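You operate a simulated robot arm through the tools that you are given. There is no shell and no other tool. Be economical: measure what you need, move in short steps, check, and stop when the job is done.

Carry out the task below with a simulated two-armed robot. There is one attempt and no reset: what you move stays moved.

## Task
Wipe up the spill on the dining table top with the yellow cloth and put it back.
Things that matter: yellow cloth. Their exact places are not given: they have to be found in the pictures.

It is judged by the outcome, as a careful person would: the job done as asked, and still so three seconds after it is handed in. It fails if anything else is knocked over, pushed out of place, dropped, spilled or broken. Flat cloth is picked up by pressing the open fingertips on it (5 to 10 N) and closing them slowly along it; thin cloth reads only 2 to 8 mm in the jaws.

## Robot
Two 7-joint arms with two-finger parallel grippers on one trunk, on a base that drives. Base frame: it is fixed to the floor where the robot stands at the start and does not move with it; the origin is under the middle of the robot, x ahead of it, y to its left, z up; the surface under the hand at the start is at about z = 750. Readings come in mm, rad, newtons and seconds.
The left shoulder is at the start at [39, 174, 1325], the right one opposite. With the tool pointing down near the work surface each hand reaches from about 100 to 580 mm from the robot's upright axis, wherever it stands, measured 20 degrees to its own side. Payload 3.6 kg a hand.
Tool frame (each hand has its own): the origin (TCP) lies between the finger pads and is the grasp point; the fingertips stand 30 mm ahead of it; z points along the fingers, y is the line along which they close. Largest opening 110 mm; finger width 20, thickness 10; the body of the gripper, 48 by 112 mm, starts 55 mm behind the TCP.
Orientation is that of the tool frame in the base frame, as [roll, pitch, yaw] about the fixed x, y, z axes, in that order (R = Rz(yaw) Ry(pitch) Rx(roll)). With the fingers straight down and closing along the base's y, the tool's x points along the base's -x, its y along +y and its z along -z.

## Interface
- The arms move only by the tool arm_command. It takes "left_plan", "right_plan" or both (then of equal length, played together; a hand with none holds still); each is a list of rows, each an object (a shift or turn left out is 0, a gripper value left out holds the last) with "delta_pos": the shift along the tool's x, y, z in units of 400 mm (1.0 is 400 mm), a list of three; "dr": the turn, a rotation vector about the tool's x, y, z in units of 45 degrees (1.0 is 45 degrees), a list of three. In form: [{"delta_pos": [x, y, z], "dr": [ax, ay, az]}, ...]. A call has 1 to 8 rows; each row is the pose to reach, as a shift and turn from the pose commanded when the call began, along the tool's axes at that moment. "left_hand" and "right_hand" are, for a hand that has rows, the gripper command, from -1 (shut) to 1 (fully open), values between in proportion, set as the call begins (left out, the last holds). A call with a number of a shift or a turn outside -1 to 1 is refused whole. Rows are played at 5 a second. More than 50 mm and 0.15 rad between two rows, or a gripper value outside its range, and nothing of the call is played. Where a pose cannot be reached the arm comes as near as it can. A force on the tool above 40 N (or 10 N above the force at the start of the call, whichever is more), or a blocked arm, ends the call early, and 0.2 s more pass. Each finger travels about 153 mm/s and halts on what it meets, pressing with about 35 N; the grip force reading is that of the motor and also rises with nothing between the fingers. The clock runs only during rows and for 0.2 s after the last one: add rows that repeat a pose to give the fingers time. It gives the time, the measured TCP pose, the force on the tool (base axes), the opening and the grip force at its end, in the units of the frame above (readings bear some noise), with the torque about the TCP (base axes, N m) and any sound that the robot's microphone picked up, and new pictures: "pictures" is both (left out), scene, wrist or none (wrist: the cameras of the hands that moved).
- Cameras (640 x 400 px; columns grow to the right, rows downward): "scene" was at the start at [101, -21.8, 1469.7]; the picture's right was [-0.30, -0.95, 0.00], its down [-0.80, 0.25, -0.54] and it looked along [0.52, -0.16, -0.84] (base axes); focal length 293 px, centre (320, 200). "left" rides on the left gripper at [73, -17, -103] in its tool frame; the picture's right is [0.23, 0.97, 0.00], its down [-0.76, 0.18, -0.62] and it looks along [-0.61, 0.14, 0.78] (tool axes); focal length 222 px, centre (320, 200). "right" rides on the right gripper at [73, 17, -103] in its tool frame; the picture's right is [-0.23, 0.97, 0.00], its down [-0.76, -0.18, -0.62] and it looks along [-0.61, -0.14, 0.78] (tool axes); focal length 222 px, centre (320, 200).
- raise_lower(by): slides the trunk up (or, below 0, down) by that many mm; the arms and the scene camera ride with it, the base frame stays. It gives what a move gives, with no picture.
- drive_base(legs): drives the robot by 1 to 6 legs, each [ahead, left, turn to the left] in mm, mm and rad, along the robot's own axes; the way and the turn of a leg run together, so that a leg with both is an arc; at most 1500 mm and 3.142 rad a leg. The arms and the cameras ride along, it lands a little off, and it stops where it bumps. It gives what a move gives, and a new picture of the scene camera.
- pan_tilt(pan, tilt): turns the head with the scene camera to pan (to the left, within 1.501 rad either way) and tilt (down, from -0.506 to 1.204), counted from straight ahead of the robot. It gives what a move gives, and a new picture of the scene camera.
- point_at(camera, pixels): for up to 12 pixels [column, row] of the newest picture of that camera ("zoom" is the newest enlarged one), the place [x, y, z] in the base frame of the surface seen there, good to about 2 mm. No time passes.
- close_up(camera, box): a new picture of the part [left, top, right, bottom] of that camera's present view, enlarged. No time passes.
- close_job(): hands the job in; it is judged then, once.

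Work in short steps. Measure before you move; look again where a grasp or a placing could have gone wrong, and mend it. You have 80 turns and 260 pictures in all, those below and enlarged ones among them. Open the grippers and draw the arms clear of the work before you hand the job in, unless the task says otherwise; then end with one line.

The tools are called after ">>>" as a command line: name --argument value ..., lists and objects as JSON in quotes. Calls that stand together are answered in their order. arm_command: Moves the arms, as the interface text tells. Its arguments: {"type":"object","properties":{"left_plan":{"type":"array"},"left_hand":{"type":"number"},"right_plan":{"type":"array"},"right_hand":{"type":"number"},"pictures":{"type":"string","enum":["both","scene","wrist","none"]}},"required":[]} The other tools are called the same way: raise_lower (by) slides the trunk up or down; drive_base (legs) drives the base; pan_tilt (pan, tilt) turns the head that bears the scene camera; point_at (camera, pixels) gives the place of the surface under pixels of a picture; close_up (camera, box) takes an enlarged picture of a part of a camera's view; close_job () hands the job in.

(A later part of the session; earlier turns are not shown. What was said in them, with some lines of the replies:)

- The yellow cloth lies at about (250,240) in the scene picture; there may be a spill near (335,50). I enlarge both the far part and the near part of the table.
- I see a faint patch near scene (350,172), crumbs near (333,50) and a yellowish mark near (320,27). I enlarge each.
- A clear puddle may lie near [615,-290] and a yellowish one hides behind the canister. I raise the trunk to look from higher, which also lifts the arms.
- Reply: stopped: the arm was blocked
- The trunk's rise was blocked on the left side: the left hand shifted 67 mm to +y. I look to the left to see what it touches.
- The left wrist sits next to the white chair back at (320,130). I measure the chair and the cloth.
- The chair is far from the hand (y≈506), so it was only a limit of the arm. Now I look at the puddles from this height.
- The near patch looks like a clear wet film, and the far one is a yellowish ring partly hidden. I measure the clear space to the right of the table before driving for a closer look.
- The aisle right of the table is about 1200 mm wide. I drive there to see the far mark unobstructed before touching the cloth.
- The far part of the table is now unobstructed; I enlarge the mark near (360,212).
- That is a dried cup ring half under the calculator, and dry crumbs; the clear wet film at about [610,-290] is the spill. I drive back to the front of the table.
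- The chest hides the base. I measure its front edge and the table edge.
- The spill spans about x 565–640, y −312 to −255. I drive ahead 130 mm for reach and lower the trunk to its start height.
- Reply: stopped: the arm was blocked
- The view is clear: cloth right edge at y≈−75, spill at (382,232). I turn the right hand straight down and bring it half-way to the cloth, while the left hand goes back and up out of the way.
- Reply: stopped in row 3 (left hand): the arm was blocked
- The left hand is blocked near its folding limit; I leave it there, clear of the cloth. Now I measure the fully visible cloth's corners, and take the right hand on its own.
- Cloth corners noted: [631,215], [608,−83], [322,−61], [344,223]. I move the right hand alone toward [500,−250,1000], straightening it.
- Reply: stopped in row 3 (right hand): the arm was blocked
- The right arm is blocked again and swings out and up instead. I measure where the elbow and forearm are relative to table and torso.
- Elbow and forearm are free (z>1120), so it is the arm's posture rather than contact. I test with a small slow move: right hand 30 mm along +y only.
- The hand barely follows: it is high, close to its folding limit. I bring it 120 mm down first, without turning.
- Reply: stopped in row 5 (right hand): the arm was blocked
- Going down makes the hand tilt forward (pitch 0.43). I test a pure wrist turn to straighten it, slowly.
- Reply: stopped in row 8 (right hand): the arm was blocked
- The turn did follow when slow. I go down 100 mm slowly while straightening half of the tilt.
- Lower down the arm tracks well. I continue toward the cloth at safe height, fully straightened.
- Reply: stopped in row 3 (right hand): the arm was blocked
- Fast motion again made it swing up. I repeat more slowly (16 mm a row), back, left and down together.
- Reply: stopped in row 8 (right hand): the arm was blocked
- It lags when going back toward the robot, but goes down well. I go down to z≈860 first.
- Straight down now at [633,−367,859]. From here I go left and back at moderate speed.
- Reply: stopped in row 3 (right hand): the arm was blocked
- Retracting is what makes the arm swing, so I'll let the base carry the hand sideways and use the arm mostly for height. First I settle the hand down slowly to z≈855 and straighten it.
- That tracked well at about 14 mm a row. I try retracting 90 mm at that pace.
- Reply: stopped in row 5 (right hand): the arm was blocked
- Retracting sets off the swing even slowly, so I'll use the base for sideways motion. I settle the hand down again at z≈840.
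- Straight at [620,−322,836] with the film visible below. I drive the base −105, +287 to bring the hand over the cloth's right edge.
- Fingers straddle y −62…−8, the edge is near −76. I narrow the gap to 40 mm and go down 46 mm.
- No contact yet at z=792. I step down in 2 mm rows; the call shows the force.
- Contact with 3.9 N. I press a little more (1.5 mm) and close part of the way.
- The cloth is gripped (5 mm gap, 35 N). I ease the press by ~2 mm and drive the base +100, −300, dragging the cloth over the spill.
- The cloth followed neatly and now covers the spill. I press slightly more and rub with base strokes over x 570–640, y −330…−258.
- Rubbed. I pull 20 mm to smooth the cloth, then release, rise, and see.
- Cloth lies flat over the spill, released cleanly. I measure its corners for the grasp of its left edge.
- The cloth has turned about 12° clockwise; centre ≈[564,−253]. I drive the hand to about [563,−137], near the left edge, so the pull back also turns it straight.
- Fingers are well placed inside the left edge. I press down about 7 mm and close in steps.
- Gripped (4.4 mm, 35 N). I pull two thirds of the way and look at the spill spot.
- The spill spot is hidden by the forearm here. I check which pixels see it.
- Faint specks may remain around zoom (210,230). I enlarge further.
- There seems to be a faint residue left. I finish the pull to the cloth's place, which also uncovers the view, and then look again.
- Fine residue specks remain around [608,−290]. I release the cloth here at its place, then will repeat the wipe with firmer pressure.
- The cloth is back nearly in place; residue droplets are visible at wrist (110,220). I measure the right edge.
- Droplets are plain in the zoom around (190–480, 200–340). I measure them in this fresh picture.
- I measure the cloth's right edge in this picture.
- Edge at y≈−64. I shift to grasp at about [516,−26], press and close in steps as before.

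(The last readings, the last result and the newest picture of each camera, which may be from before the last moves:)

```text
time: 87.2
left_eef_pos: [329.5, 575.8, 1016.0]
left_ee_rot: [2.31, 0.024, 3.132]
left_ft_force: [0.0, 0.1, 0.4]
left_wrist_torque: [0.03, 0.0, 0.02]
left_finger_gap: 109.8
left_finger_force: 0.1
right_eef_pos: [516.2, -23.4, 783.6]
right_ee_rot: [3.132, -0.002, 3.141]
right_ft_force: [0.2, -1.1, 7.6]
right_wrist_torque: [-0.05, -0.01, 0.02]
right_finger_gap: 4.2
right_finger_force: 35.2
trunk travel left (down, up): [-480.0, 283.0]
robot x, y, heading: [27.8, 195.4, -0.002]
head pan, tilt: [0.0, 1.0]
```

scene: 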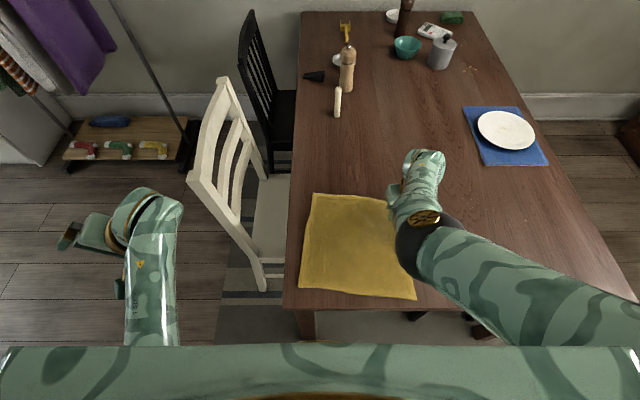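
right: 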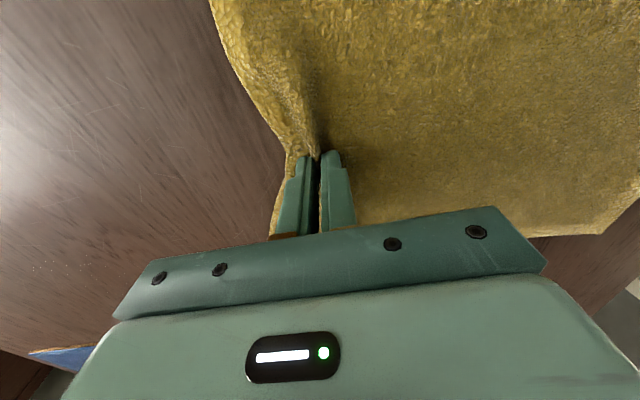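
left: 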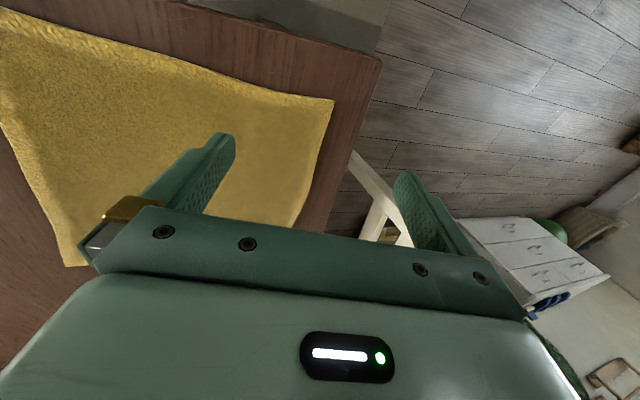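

Gripped at 7.6 N. I drag over and stroke in 18 mm lanes, x from 560 to 632, y −350…−250, pressing a little more for the lanes.

>>> drive_base --legs '[[44, -227, 0]]'

>>> arm_command --right_plan '[{"delta_pos": [0, 0, 0.004]}, {"delta_pos": [0, 0, 0.004]}]' --pictures "none"

>>> drive_base --legs '[[0, -100, 0], [18, 100, 0], [0, -100, 0], [18, 100, 0], [0, -100, 0]]'

>>> drive_base --legs '[[18, 100, 0], [0, -100, 0], [18, 100, 0], [0, -100, 0]]'

```text
time: 89.0
left_eef_pos: [373.6, 348.2, 1017.3]
left_ee_rot: [2.31, 0.023, 3.131]
left_ft_force: [-0.6, 0.4, 0.9]
left_wrist_torque: [0.01, -0.01, -0.01]
left_finger_gap: 110.0
left_finger_force: 0.0
right_eef_pos: [560.2, -251.9, 784.0]
right_ee_rot: [3.131, -0.003, 3.141]
right_ft_force: [2.4, 1.9, 9.8]
right_wrist_torque: [0.04, -0.02, 0.05]
right_finger_gap: 4.5
right_finger_force: 35.5
trunk travel left (down, up): [-480.0, 283.0]
robot x, y, heading: [72.5, -30.4, 0.001]
head pan, tilt: [0.0, 1.0]
```

scene: 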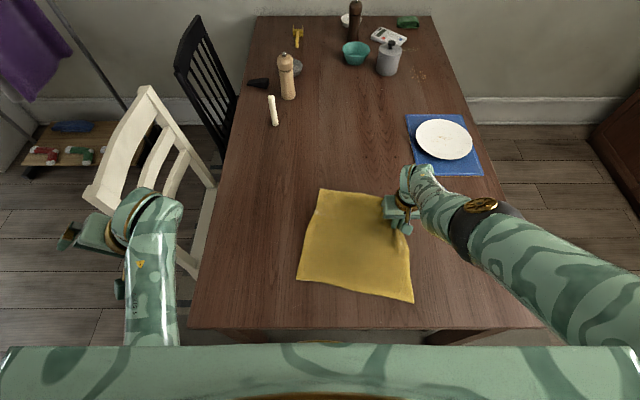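

```text
time: 89.6
left_eef_pos: [372.6, 349.3, 1017.5]
left_ee_rot: [2.312, 0.025, 3.131]
left_ft_force: [-0.5, -0.8, 0.0]
left_wrist_torque: [0.01, 0.01, 0.02]
left_finger_gap: 109.9
left_finger_force: 0.1
right_eef_pos: [559.6, -251.8, 784.5]
right_ee_rot: [3.13, 0.002, -3.14]
right_ft_force: [1.7, -2.2, 14.0]
right_wrist_torque: [-0.08, 0.03, 0.0]
right_finger_gap: 4.3
right_finger_force: 34.7
trunk travel left (down, up): [-480.0, 283.0]
robot x, y, heading: [77.7, -34.0, 0.001]
head pan, tilt: [0.0, 1.0]
```

```text
time: 93.7
left_eef_pos: [408.4, 249.1, 1017.5]
left_ee_rot: [2.309, 0.024, 3.13]
left_ft_force: [-0.2, 0.2, 0.3]
left_wrist_torque: [-0.01, 0.02, -0.02]
left_finger_gap: 110.0
left_finger_force: 0.0
right_eef_pos: [595.9, -350.9, 783.9]
right_ee_rot: [3.13, 0.001, 3.141]
right_ft_force: [2.6, 5.8, 18.7]
right_wrist_torque: [0.2, -0.06, -0.04]
right_finger_gap: 4.5
right_finger_force: 34.9
trunk travel left (down, up): [-480.0, 283.0]
robot x, y, heading: [108.1, -133.7, -0.005]
head pan, tilt: [0.0, 1.0]
```

scene: 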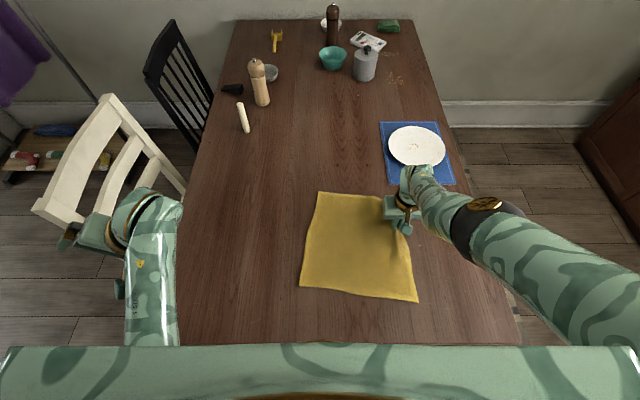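

```text
time: 97.1
left_eef_pos: [444.5, 249.5, 1017.6]
left_ee_rot: [2.309, 0.025, 3.132]
left_ft_force: [0.2, -0.6, 1.0]
left_wrist_torque: [0.0, 0.0, 0.01]
left_finger_gap: 109.9
left_finger_force: 0.0
right_eef_pos: [632.0, -350.7, 783.4]
right_ee_rot: [3.128, 0.001, 3.14]
right_ft_force: [3.0, 4.8, 16.1]
right_wrist_torque: [0.14, 0.0, -0.01]
right_finger_gap: 4.3
right_finger_force: 35.0
trunk travel left (down, up): [-480.0, 283.0]
robot x, y, heading: [143.0, -132.2, 0.002]
head pan, tilt: [0.0, 1.0]
```

scene: 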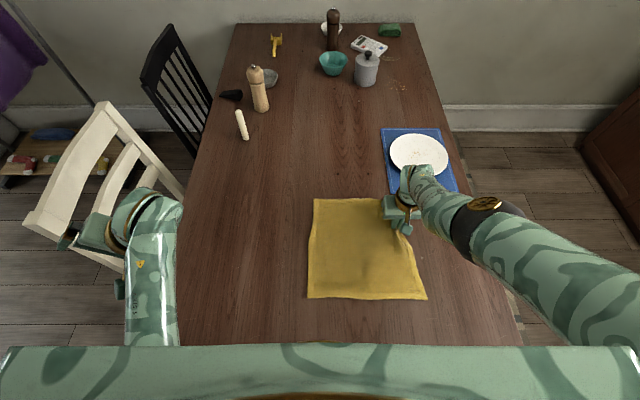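

Good firm strokes (about 16 N). I do the lanes back once more, then release.

>>> drive_base --legs '[[-10, 100, 0], [0, -100, 0], [-20, 100, 0], [0, -100, 0], [-20, 100, 0], [0, -100, 0]]'

>>> drive_base --legs '[[-16, 100, 0], [0, -100, 0], [45, 40, 0], [0, -50, 0]]'

>>> arm_command --right_plan '[{"delta_pos": [0, 0, 0]}, {"delta_pos": [0, 0, 0]}, {"delta_pos": [0, 0, -0.03]}, {"delta_pos": [0, 0, -0.06]}, {"delta_pos": [0, 0, -0.09]}, {"delta_pos": [0, 0, -0.12]}]' --right_hand -0.27 --pictures "scene"

```text
time: 102.0
left_eef_pos: [394.3, 249.7, 1016.9]
left_ee_rot: [2.31, 0.024, 3.133]
left_ft_force: [0.5, -0.2, -0.6]
left_wrist_torque: [0.01, 0.01, 0.01]
left_finger_gap: 110.0
left_finger_force: 0.0
right_eef_pos: [583.2, -350.0, 784.1]
right_ee_rot: [3.128, 0.002, -3.141]
right_ft_force: [2.6, 3.6, 13.2]
right_wrist_torque: [0.12, -0.01, -0.01]
right_finger_gap: 4.5
right_finger_force: 34.7
trunk travel left (down, up): [-480.0, 283.0]
robot x, y, heading: [96.0, -131.7, -0.0]
head pan, tilt: [0.0, 1.0]
```

scene: 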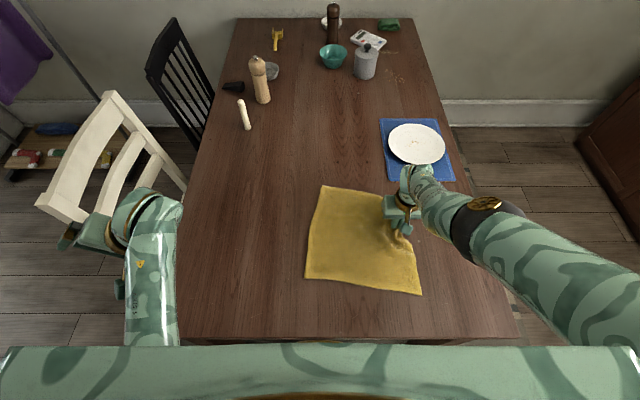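

```text
time: 105.1
left_eef_pos: [424.2, 240.8, 1017.7]
left_ee_rot: [2.31, 0.024, 3.134]
left_ft_force: [-0.1, -0.9, 0.0]
left_wrist_torque: [0.0, -0.01, 0.0]
left_finger_gap: 110.1
left_finger_force: 0.0
right_eef_pos: [612.4, -358.0, 784.6]
right_ee_rot: [3.128, 0.004, -3.141]
right_ft_force: [3.4, 2.3, 12.4]
right_wrist_torque: [0.1, -0.03, -0.03]
right_finger_gap: 4.6
right_finger_force: 35.1
trunk travel left (down, up): [-480.0, 283.0]
robot x, y, heading: [123.9, -138.7, 0.002]
head pan, tilt: [0.0, 1.0]
```

scene: 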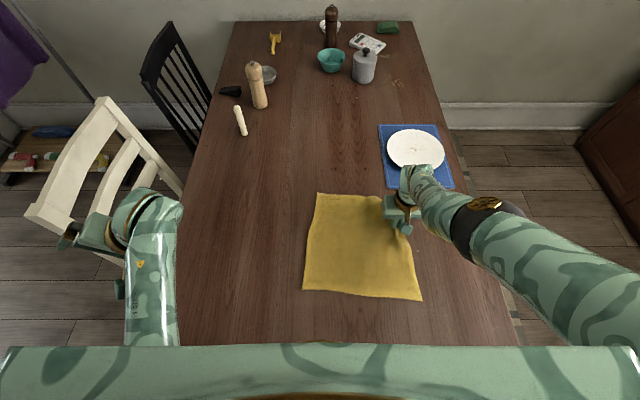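

```text
time: 106.5
left_eef_pos: [423.8, 240.9, 1018.5]
left_ee_rot: [2.309, 0.022, 3.132]
left_ft_force: [0.0, 0.6, -0.1]
left_wrist_torque: [-0.01, 0.02, 0.01]
left_finger_gap: 109.8
left_finger_force: 0.1
right_eef_pos: [611.7, -358.3, 831.7]
right_ee_rot: [3.127, 0.002, -3.141]
right_ft_force: [-0.3, -0.8, -0.7]
right_wrist_torque: [-0.02, -0.02, 0.01]
right_finger_gap: 40.1
right_finger_force: 0.1
trunk travel left (down, up): [-480.0, 283.0]
robot x, y, heading: [122.4, -140.3, 0.003]
head pan, tilt: [0.0, 1.0]
```

scene: 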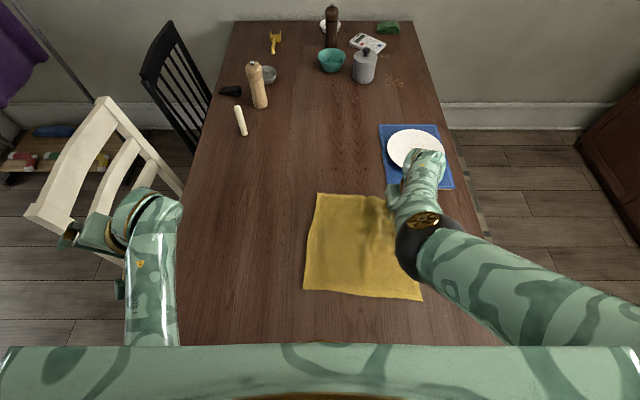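

Released. I measure the cloth's left edge for the pull back.

>>> point_at --camera "scene" --pixels '[[319, 196], [304, 288], [421, 299], [312, 240], [350, 245]]'

```text
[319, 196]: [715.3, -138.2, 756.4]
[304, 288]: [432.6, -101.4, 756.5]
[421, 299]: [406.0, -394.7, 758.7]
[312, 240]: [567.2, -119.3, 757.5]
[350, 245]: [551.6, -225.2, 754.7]
```

Cloth centre ≈[560,−266], turned about 6°. I go to [547,−156] and grasp the left side as before.

>>> drive_base --legs '[[-65, 202, 0]]'

>>> arm_command --right_plan '[{"delta_pos": [0, 0, 0.025]}, {"delta_pos": [0, 0, 0.05]}, {"delta_pos": [0, 0, 0.075]}, {"delta_pos": [0, 0, 0.1]}, {"delta_pos": [0, 0, 0.108]}, {"delta_pos": [0, 0, 0.114]}, {"delta_pos": [0, 0, 0.12]}, {"delta_pos": [0, 0, 0.12]}]' --right_hand -0.27 --pictures "wrist"

>>> arm_command --right_plan '[{"delta_pos": [0, 0, 0]}, {"delta_pos": [0, 0, 0]}]' --right_hand -0.5 --pictures "none"

>>> arm_command --right_plan '[{"delta_pos": [0, 0, 0]}, {"delta_pos": [0, 0, 0]}]' --right_hand -0.75 --pictures "none"

>>> arm_command --right_plan '[{"delta_pos": [0, 0, 0]}, {"delta_pos": [0, 0, 0]}, {"delta_pos": [0, 0, 0]}]' --right_hand -1 --pictures "wrist"

```text
time: 108.1
left_eef_pos: [359.1, 446.2, 1017.1]
left_ee_rot: [2.312, 0.024, 3.136]
left_ft_force: [-0.6, 0.3, -1.3]
left_wrist_torque: [-0.02, -0.01, 0.0]
left_finger_gap: 109.9
left_finger_force: 0.1
right_eef_pos: [546.6, -152.2, 832.2]
right_ee_rot: [3.13, 0.003, -3.141]
right_ft_force: [0.9, 0.0, 1.1]
right_wrist_torque: [-0.01, -0.02, 0.0]
right_finger_gap: 40.1
right_finger_force: 0.0
trunk travel left (down, up): [-480.0, 283.0]
robot x, y, heading: [58.9, 64.5, -0.002]
head pan, tilt: [0.0, 1.0]
```

scene: 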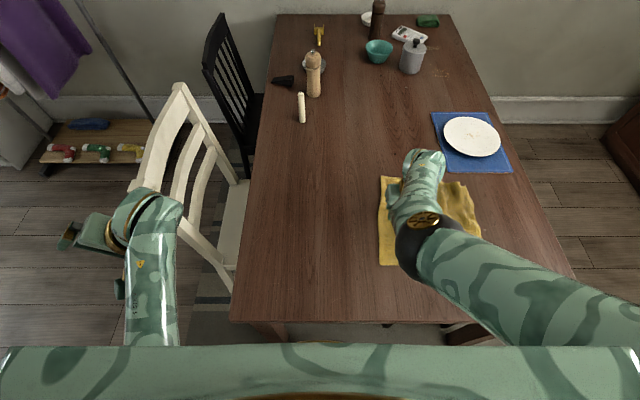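

```text
time: 109.9
left_eef_pos: [358.8, 446.3, 1016.5]
left_ee_rot: [2.309, 0.024, 3.134]
left_ft_force: [-0.1, -0.4, -0.1]
left_wrist_torque: [0.01, -0.01, 0.0]
left_finger_gap: 110.0
left_finger_force: 0.2
right_eef_pos: [547.4, -153.2, 783.4]
right_ee_rot: [3.127, 0.002, -3.14]
right_ft_force: [-0.5, 0.4, 2.1]
right_wrist_torque: [-0.02, 0.01, 0.0]
right_finger_gap: 40.0
right_finger_force: 0.0
trunk travel left (down, up): [-480.0, 283.0]
robot x, y, heading: [57.3, 67.1, -0.0]
head pan, tilt: [0.0, 1.0]
```

right: 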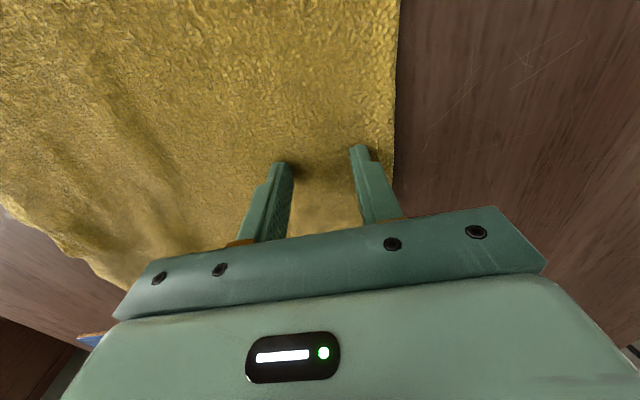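

```text
time: 110.5
left_eef_pos: [357.2, 447.0, 1016.1]
left_ee_rot: [2.309, 0.022, 3.136]
left_ft_force: [0.0, -1.2, 0.4]
left_wrist_torque: [-0.01, 0.0, 0.0]
left_finger_gap: 109.9
left_finger_force: 0.0
right_eef_pos: [547.8, -152.8, 784.5]
right_ee_rot: [3.129, 0.002, -3.14]
right_ft_force: [0.4, 0.0, 4.2]
right_wrist_torque: [-0.02, -0.03, 0.01]
right_finger_gap: 27.0
right_finger_force: 0.0
trunk travel left (down, up): [-480.0, 283.0]
robot x, y, heading: [57.0, 62.6, 0.006]
head pan, tilt: [0.0, 1.0]
```

```text
time: 111.1
left_eef_pos: [359.2, 446.0, 1017.4]
left_ee_rot: [2.309, 0.024, 3.135]
left_ft_force: [-1.0, -0.5, 0.0]
left_wrist_torque: [-0.02, 0.01, 0.01]
left_finger_gap: 109.9
left_finger_force: 0.0
right_eef_pos: [546.5, -153.2, 784.2]
right_ee_rot: [3.128, 0.001, -3.14]
right_ft_force: [-0.3, -0.3, 2.5]
right_wrist_torque: [0.03, -0.03, -0.01]
right_finger_gap: 13.6
right_finger_force: 0.0
trunk travel left (down, up): [-480.0, 283.0]
robot x, y, heading: [53.1, 64.0, 0.002]
head pan, tilt: [0.0, 1.0]
```

```text
time: 111.9
left_eef_pos: [358.9, 447.2, 1017.5]
left_ee_rot: [2.312, 0.024, 3.134]
left_ft_force: [0.0, -0.6, -0.9]
left_wrist_torque: [0.02, 0.02, 0.04]
left_finger_gap: 110.0
left_finger_force: 0.2
right_eef_pos: [547.8, -151.9, 783.4]
right_ee_rot: [3.127, 0.002, 3.141]
right_ft_force: [0.8, 0.4, 5.4]
right_wrist_torque: [0.03, -0.02, -0.01]
right_finger_gap: 4.4
right_finger_force: 35.0
trunk travel left (down, up): [-480.0, 283.0]
robot x, y, heading: [56.9, 63.3, 0.002]
head pan, tilt: [0.0, 1.0]
```

right: 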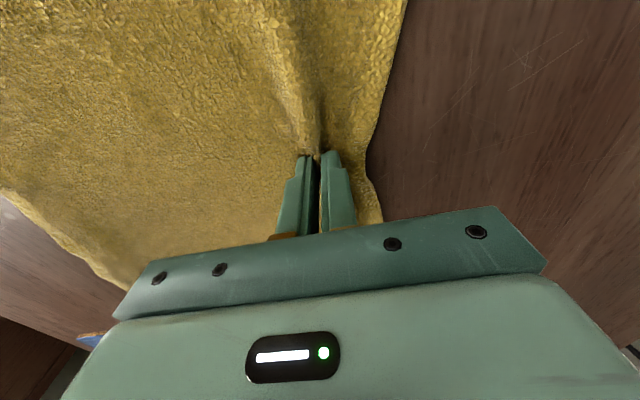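

Gripped. I pull back by (−86, +342) to the original place and look at the spill spot.

>>> drive_base --legs '[[-86, 342, 0]]'

>>> close_up --camera "scene" --box '[500, 150, 596, 210]'

>>> close_up --camera "scene" --box '[512, 165, 560, 195]'

```text
time: 114.2
left_eef_pos: [271.7, 787.5, 1015.9]
left_ee_rot: [2.313, 0.024, 3.134]
left_ft_force: [-0.3, -0.4, 0.3]
left_wrist_torque: [-0.01, -0.02, 0.0]
left_finger_gap: 109.8
left_finger_force: 0.0
right_eef_pos: [461.1, 188.1, 785.1]
right_ee_rot: [3.129, 0.004, -3.14]
right_ft_force: [0.0, -0.6, 3.8]
right_wrist_torque: [-0.02, 0.01, -0.02]
right_finger_gap: 4.4
right_finger_force: 34.7
trunk travel left (down, up): [-480.0, 283.0]
robot x, y, heading: [-29.1, 402.1, 0.005]
head pan, tilt: [0.0, 1.0]
```

scene: 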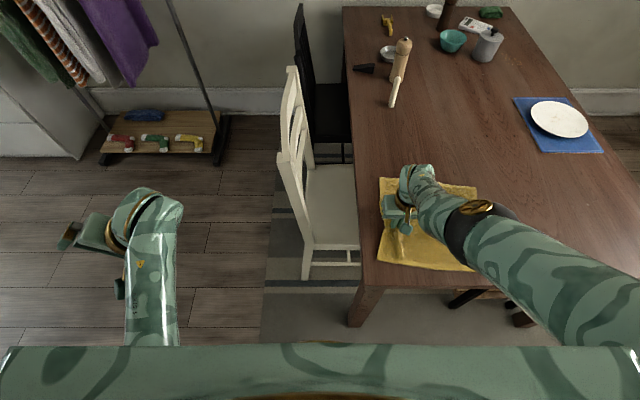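

```text
6.67 times, centred on (548, 180) of scene
```

zoom: 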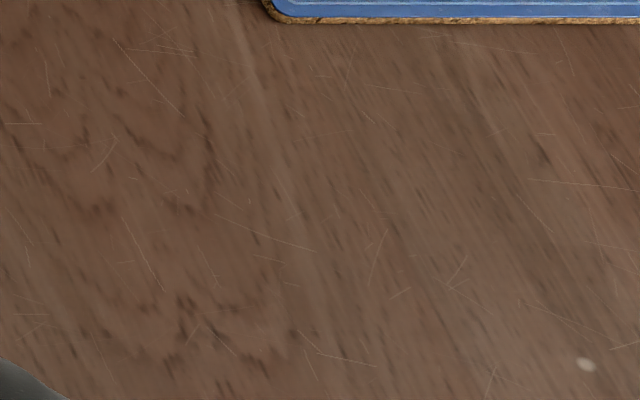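

```text
13.33 times, centred on (536, 180) of scene
```

zoom: 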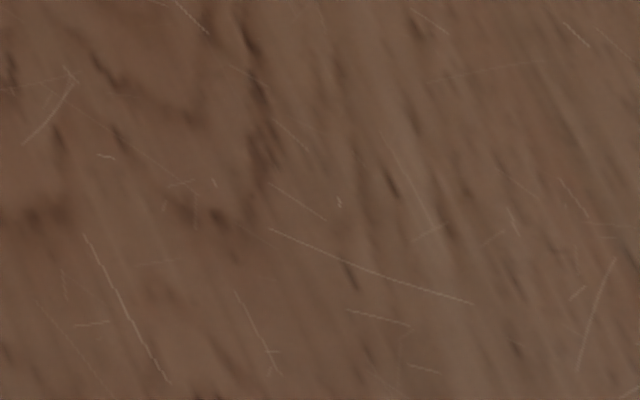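

The spill spot is now clean. I release, lift straight up, and drive back so I can see the cloth.

>>> arm_command --right_plan '[{"delta_pos": [0, 0, 0]}, {"delta_pos": [0, 0, 0]}, {"delta_pos": [0, 0, -0.03]}, {"delta_pos": [0, 0, -0.06]}, {"delta_pos": [0, 0, -0.09]}, {"delta_pos": [0, 0, -0.12]}, {"delta_pos": [0, 0, -0.15]}]' --right_hand -0.2 --pictures "none"

>>> drive_base --legs '[[-330, 0, 0]]'

>>> pan_tilt --pan -0.3 --tilt 0.75

```text
time: 115.8
left_eef_pos: [272.1, 787.9, 1016.2]
left_ee_rot: [2.308, 0.023, 3.135]
left_ft_force: [0.8, -0.1, 0.3]
left_wrist_torque: [0.01, 0.01, 0.02]
left_finger_gap: 110.0
left_finger_force: 0.0
right_eef_pos: [463.3, 183.4, 847.1]
right_ee_rot: [3.129, 0.009, 3.14]
right_ft_force: [0.4, 0.0, -0.1]
right_wrist_torque: [0.0, 0.04, -0.02]
right_finger_gap: 44.2
right_finger_force: 0.0
trunk travel left (down, up): [-480.0, 283.0]
robot x, y, heading: [-30.4, 409.9, -0.0]
head pan, tilt: [0.0, 1.0]
```

```text
time: 118.0
left_eef_pos: [-60.0, 786.4, 1016.1]
left_ee_rot: [2.308, 0.024, 3.135]
left_ft_force: [0.2, 1.0, -0.6]
left_wrist_torque: [0.0, -0.01, -0.01]
left_finger_gap: 109.9
left_finger_force: 0.0
right_eef_pos: [130.5, 182.5, 845.5]
right_ee_rot: [3.131, 0.004, 3.139]
right_ft_force: [0.0, -1.1, 0.1]
right_wrist_torque: [0.01, 0.0, 0.02]
right_finger_gap: 43.6
right_finger_force: 0.1
trunk travel left (down, up): [-480.0, 283.0]
robot x, y, heading: [-360.0, 403.6, 0.0]
head pan, tilt: [0.0, 1.0]
```

scene: 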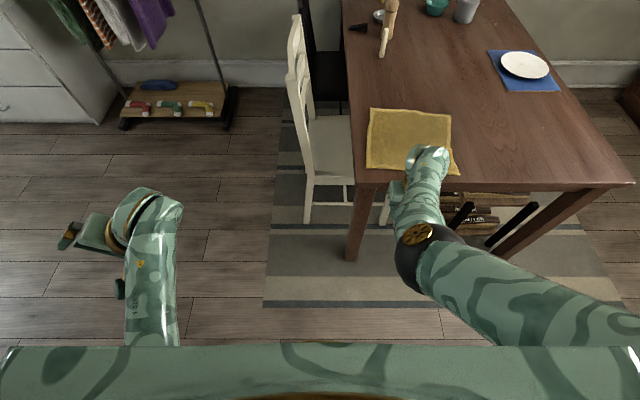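

```text
time: 118.8
left_eef_pos: [-58.9, 786.3, 1017.3]
left_ee_rot: [2.311, 0.023, 3.136]
left_ft_force: [0.9, 0.2, -0.2]
left_wrist_torque: [-0.02, 0.01, -0.01]
left_finger_gap: 109.9
left_finger_force: 0.2
right_eef_pos: [131.1, 181.7, 845.7]
right_ee_rot: [3.136, 0.004, 3.141]
right_ft_force: [0.1, 0.9, -0.3]
right_wrist_torque: [0.0, 0.01, 0.01]
right_finger_gap: 44.0
right_finger_force: 0.0
trunk travel left (down, up): [-480.0, 283.0]
robot x, y, heading: [-358.3, 403.3, 0.001]
head pan, tilt: [-0.3, 0.75]
```

scene: 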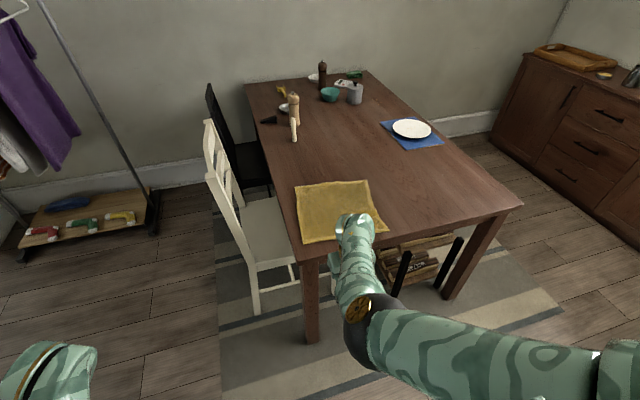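

The hand is clear of the table. I measure the cloth corners, look at the cloth and the spill place, and open the gripper.

>>> point_at --camera "scene" --pixels '[[297, 189], [368, 182], [386, 229], [304, 242]]'

>>> close_up --camera "scene" --box '[270, 130, 510, 280]'

>>> arm_command --right_plan '[{"delta_pos": [0, 0, 0]}, {"delta_pos": [0, 0, 0]}]' --right_hand 1 --pictures "none"

```text
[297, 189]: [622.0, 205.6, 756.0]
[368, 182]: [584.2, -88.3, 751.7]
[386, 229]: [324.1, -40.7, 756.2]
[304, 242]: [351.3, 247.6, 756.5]
```

```text
2.67 times, centred on (390, 205) of scene
```

zoom: 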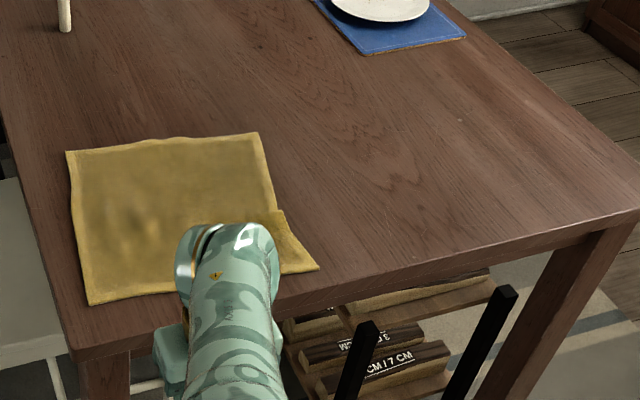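

```text
time: 119.4
left_eef_pos: [-57.6, 787.0, 1016.3]
left_ee_rot: [2.309, 0.021, 3.133]
left_ft_force: [0.5, 1.1, 0.2]
left_wrist_torque: [0.02, -0.02, 0.02]
left_finger_gap: 109.9
left_finger_force: 0.1
right_eef_pos: [130.1, 182.0, 844.5]
right_ee_rot: [3.136, 0.004, 3.14]
right_ft_force: [-0.5, 0.0, -0.6]
right_wrist_torque: [-0.03, 0.03, 0.03]
right_finger_gap: 110.1
right_finger_force: 0.1
trunk travel left (down, up): [-480.0, 283.0]
robot x, y, heading: [-361.3, 407.0, 0.001]
head pan, tilt: [-0.3, 0.75]
```

There seems to be a fold at the cloth's near right corner, at zoom (290,240). I drive aside to the right for a free view.

>>> drive_base --legs '[[-60, -350, 0]]'

>>> pan_tilt --pan 0.1 --tilt 0.75

>>> close_up --camera "scene" --box '[240, 140, 480, 290]'

```text
time: 121.7
left_eef_pos: [-118.3, 438.5, 1017.4]
left_ee_rot: [2.309, 0.023, 3.138]
left_ft_force: [0.6, -0.2, 0.3]
left_wrist_torque: [-0.02, -0.02, 0.0]
left_finger_gap: 110.1
left_finger_force: 0.2
right_eef_pos: [72.0, -165.6, 845.3]
right_ee_rot: [3.132, 0.002, -3.141]
right_ft_force: [0.0, -0.3, 0.5]
right_wrist_torque: [0.02, 0.03, -0.02]
right_finger_gap: 110.0
right_finger_force: 0.1
trunk travel left (down, up): [-480.0, 283.0]
robot x, y, heading: [-420.1, 59.1, 0.005]
head pan, tilt: [-0.3, 0.75]
```

scene: 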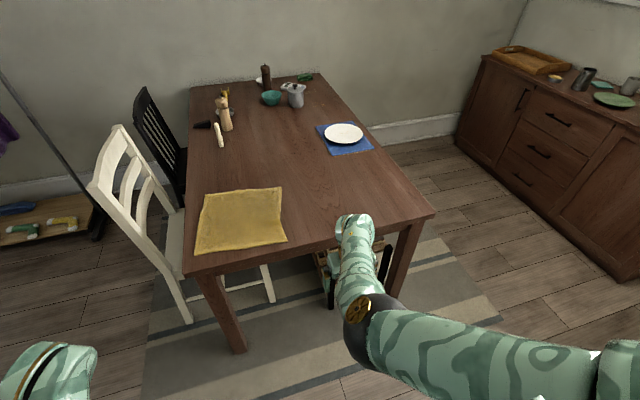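

```text
time: 122.5
left_eef_pos: [-119.5, 439.1, 1017.2]
left_ee_rot: [2.311, 0.022, 3.137]
left_ft_force: [0.5, 0.1, -0.2]
left_wrist_torque: [0.02, 0.01, 0.01]
left_finger_gap: 110.4
left_finger_force: 0.0
right_eef_pos: [72.1, -166.0, 844.2]
right_ee_rot: [3.136, 0.003, 3.142]
right_ft_force: [-0.7, 0.0, -0.5]
right_wrist_torque: [0.0, 0.03, 0.01]
right_finger_gap: 109.9
right_finger_force: 0.0
trunk travel left (down, up): [-480.0, 283.0]
robot x, y, heading: [-423.2, 58.4, 0.002]
head pan, tilt: [0.099, 0.75]
```

scene: 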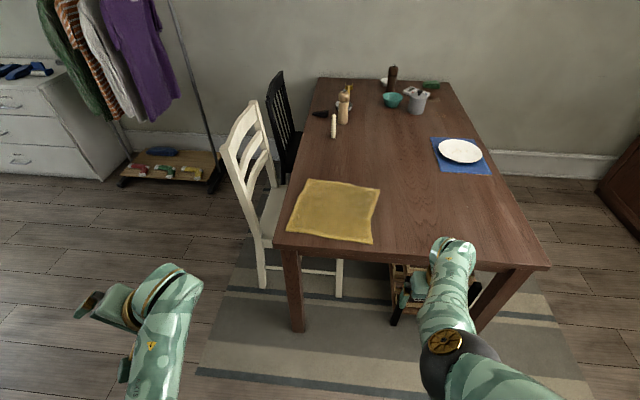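

```text
2.67 times, centred on (360, 215) of scene
```

zoom: 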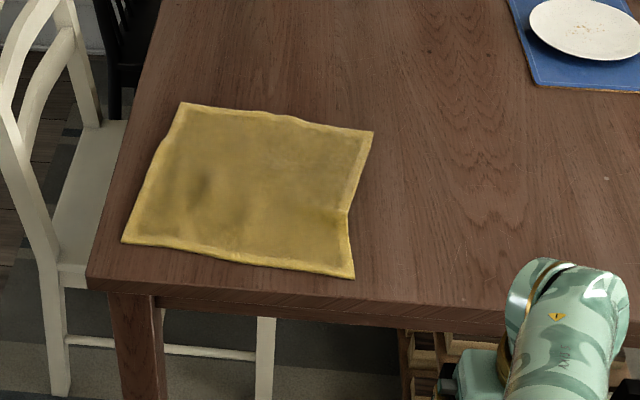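

The table is clean and the yellow cloth lies flat at its old place, within about 25 mm at the corners. Nothing else was moved, both grippers are open and clear, so I hand in.

>>> close_job

```text
The job is handed in.
```

I wiped up the wet spill with the yellow cloth and laid the cloth back flat in its original place, within about 25 mm at the corners; I left the dry crumbs and the old cup ring by the calculator.
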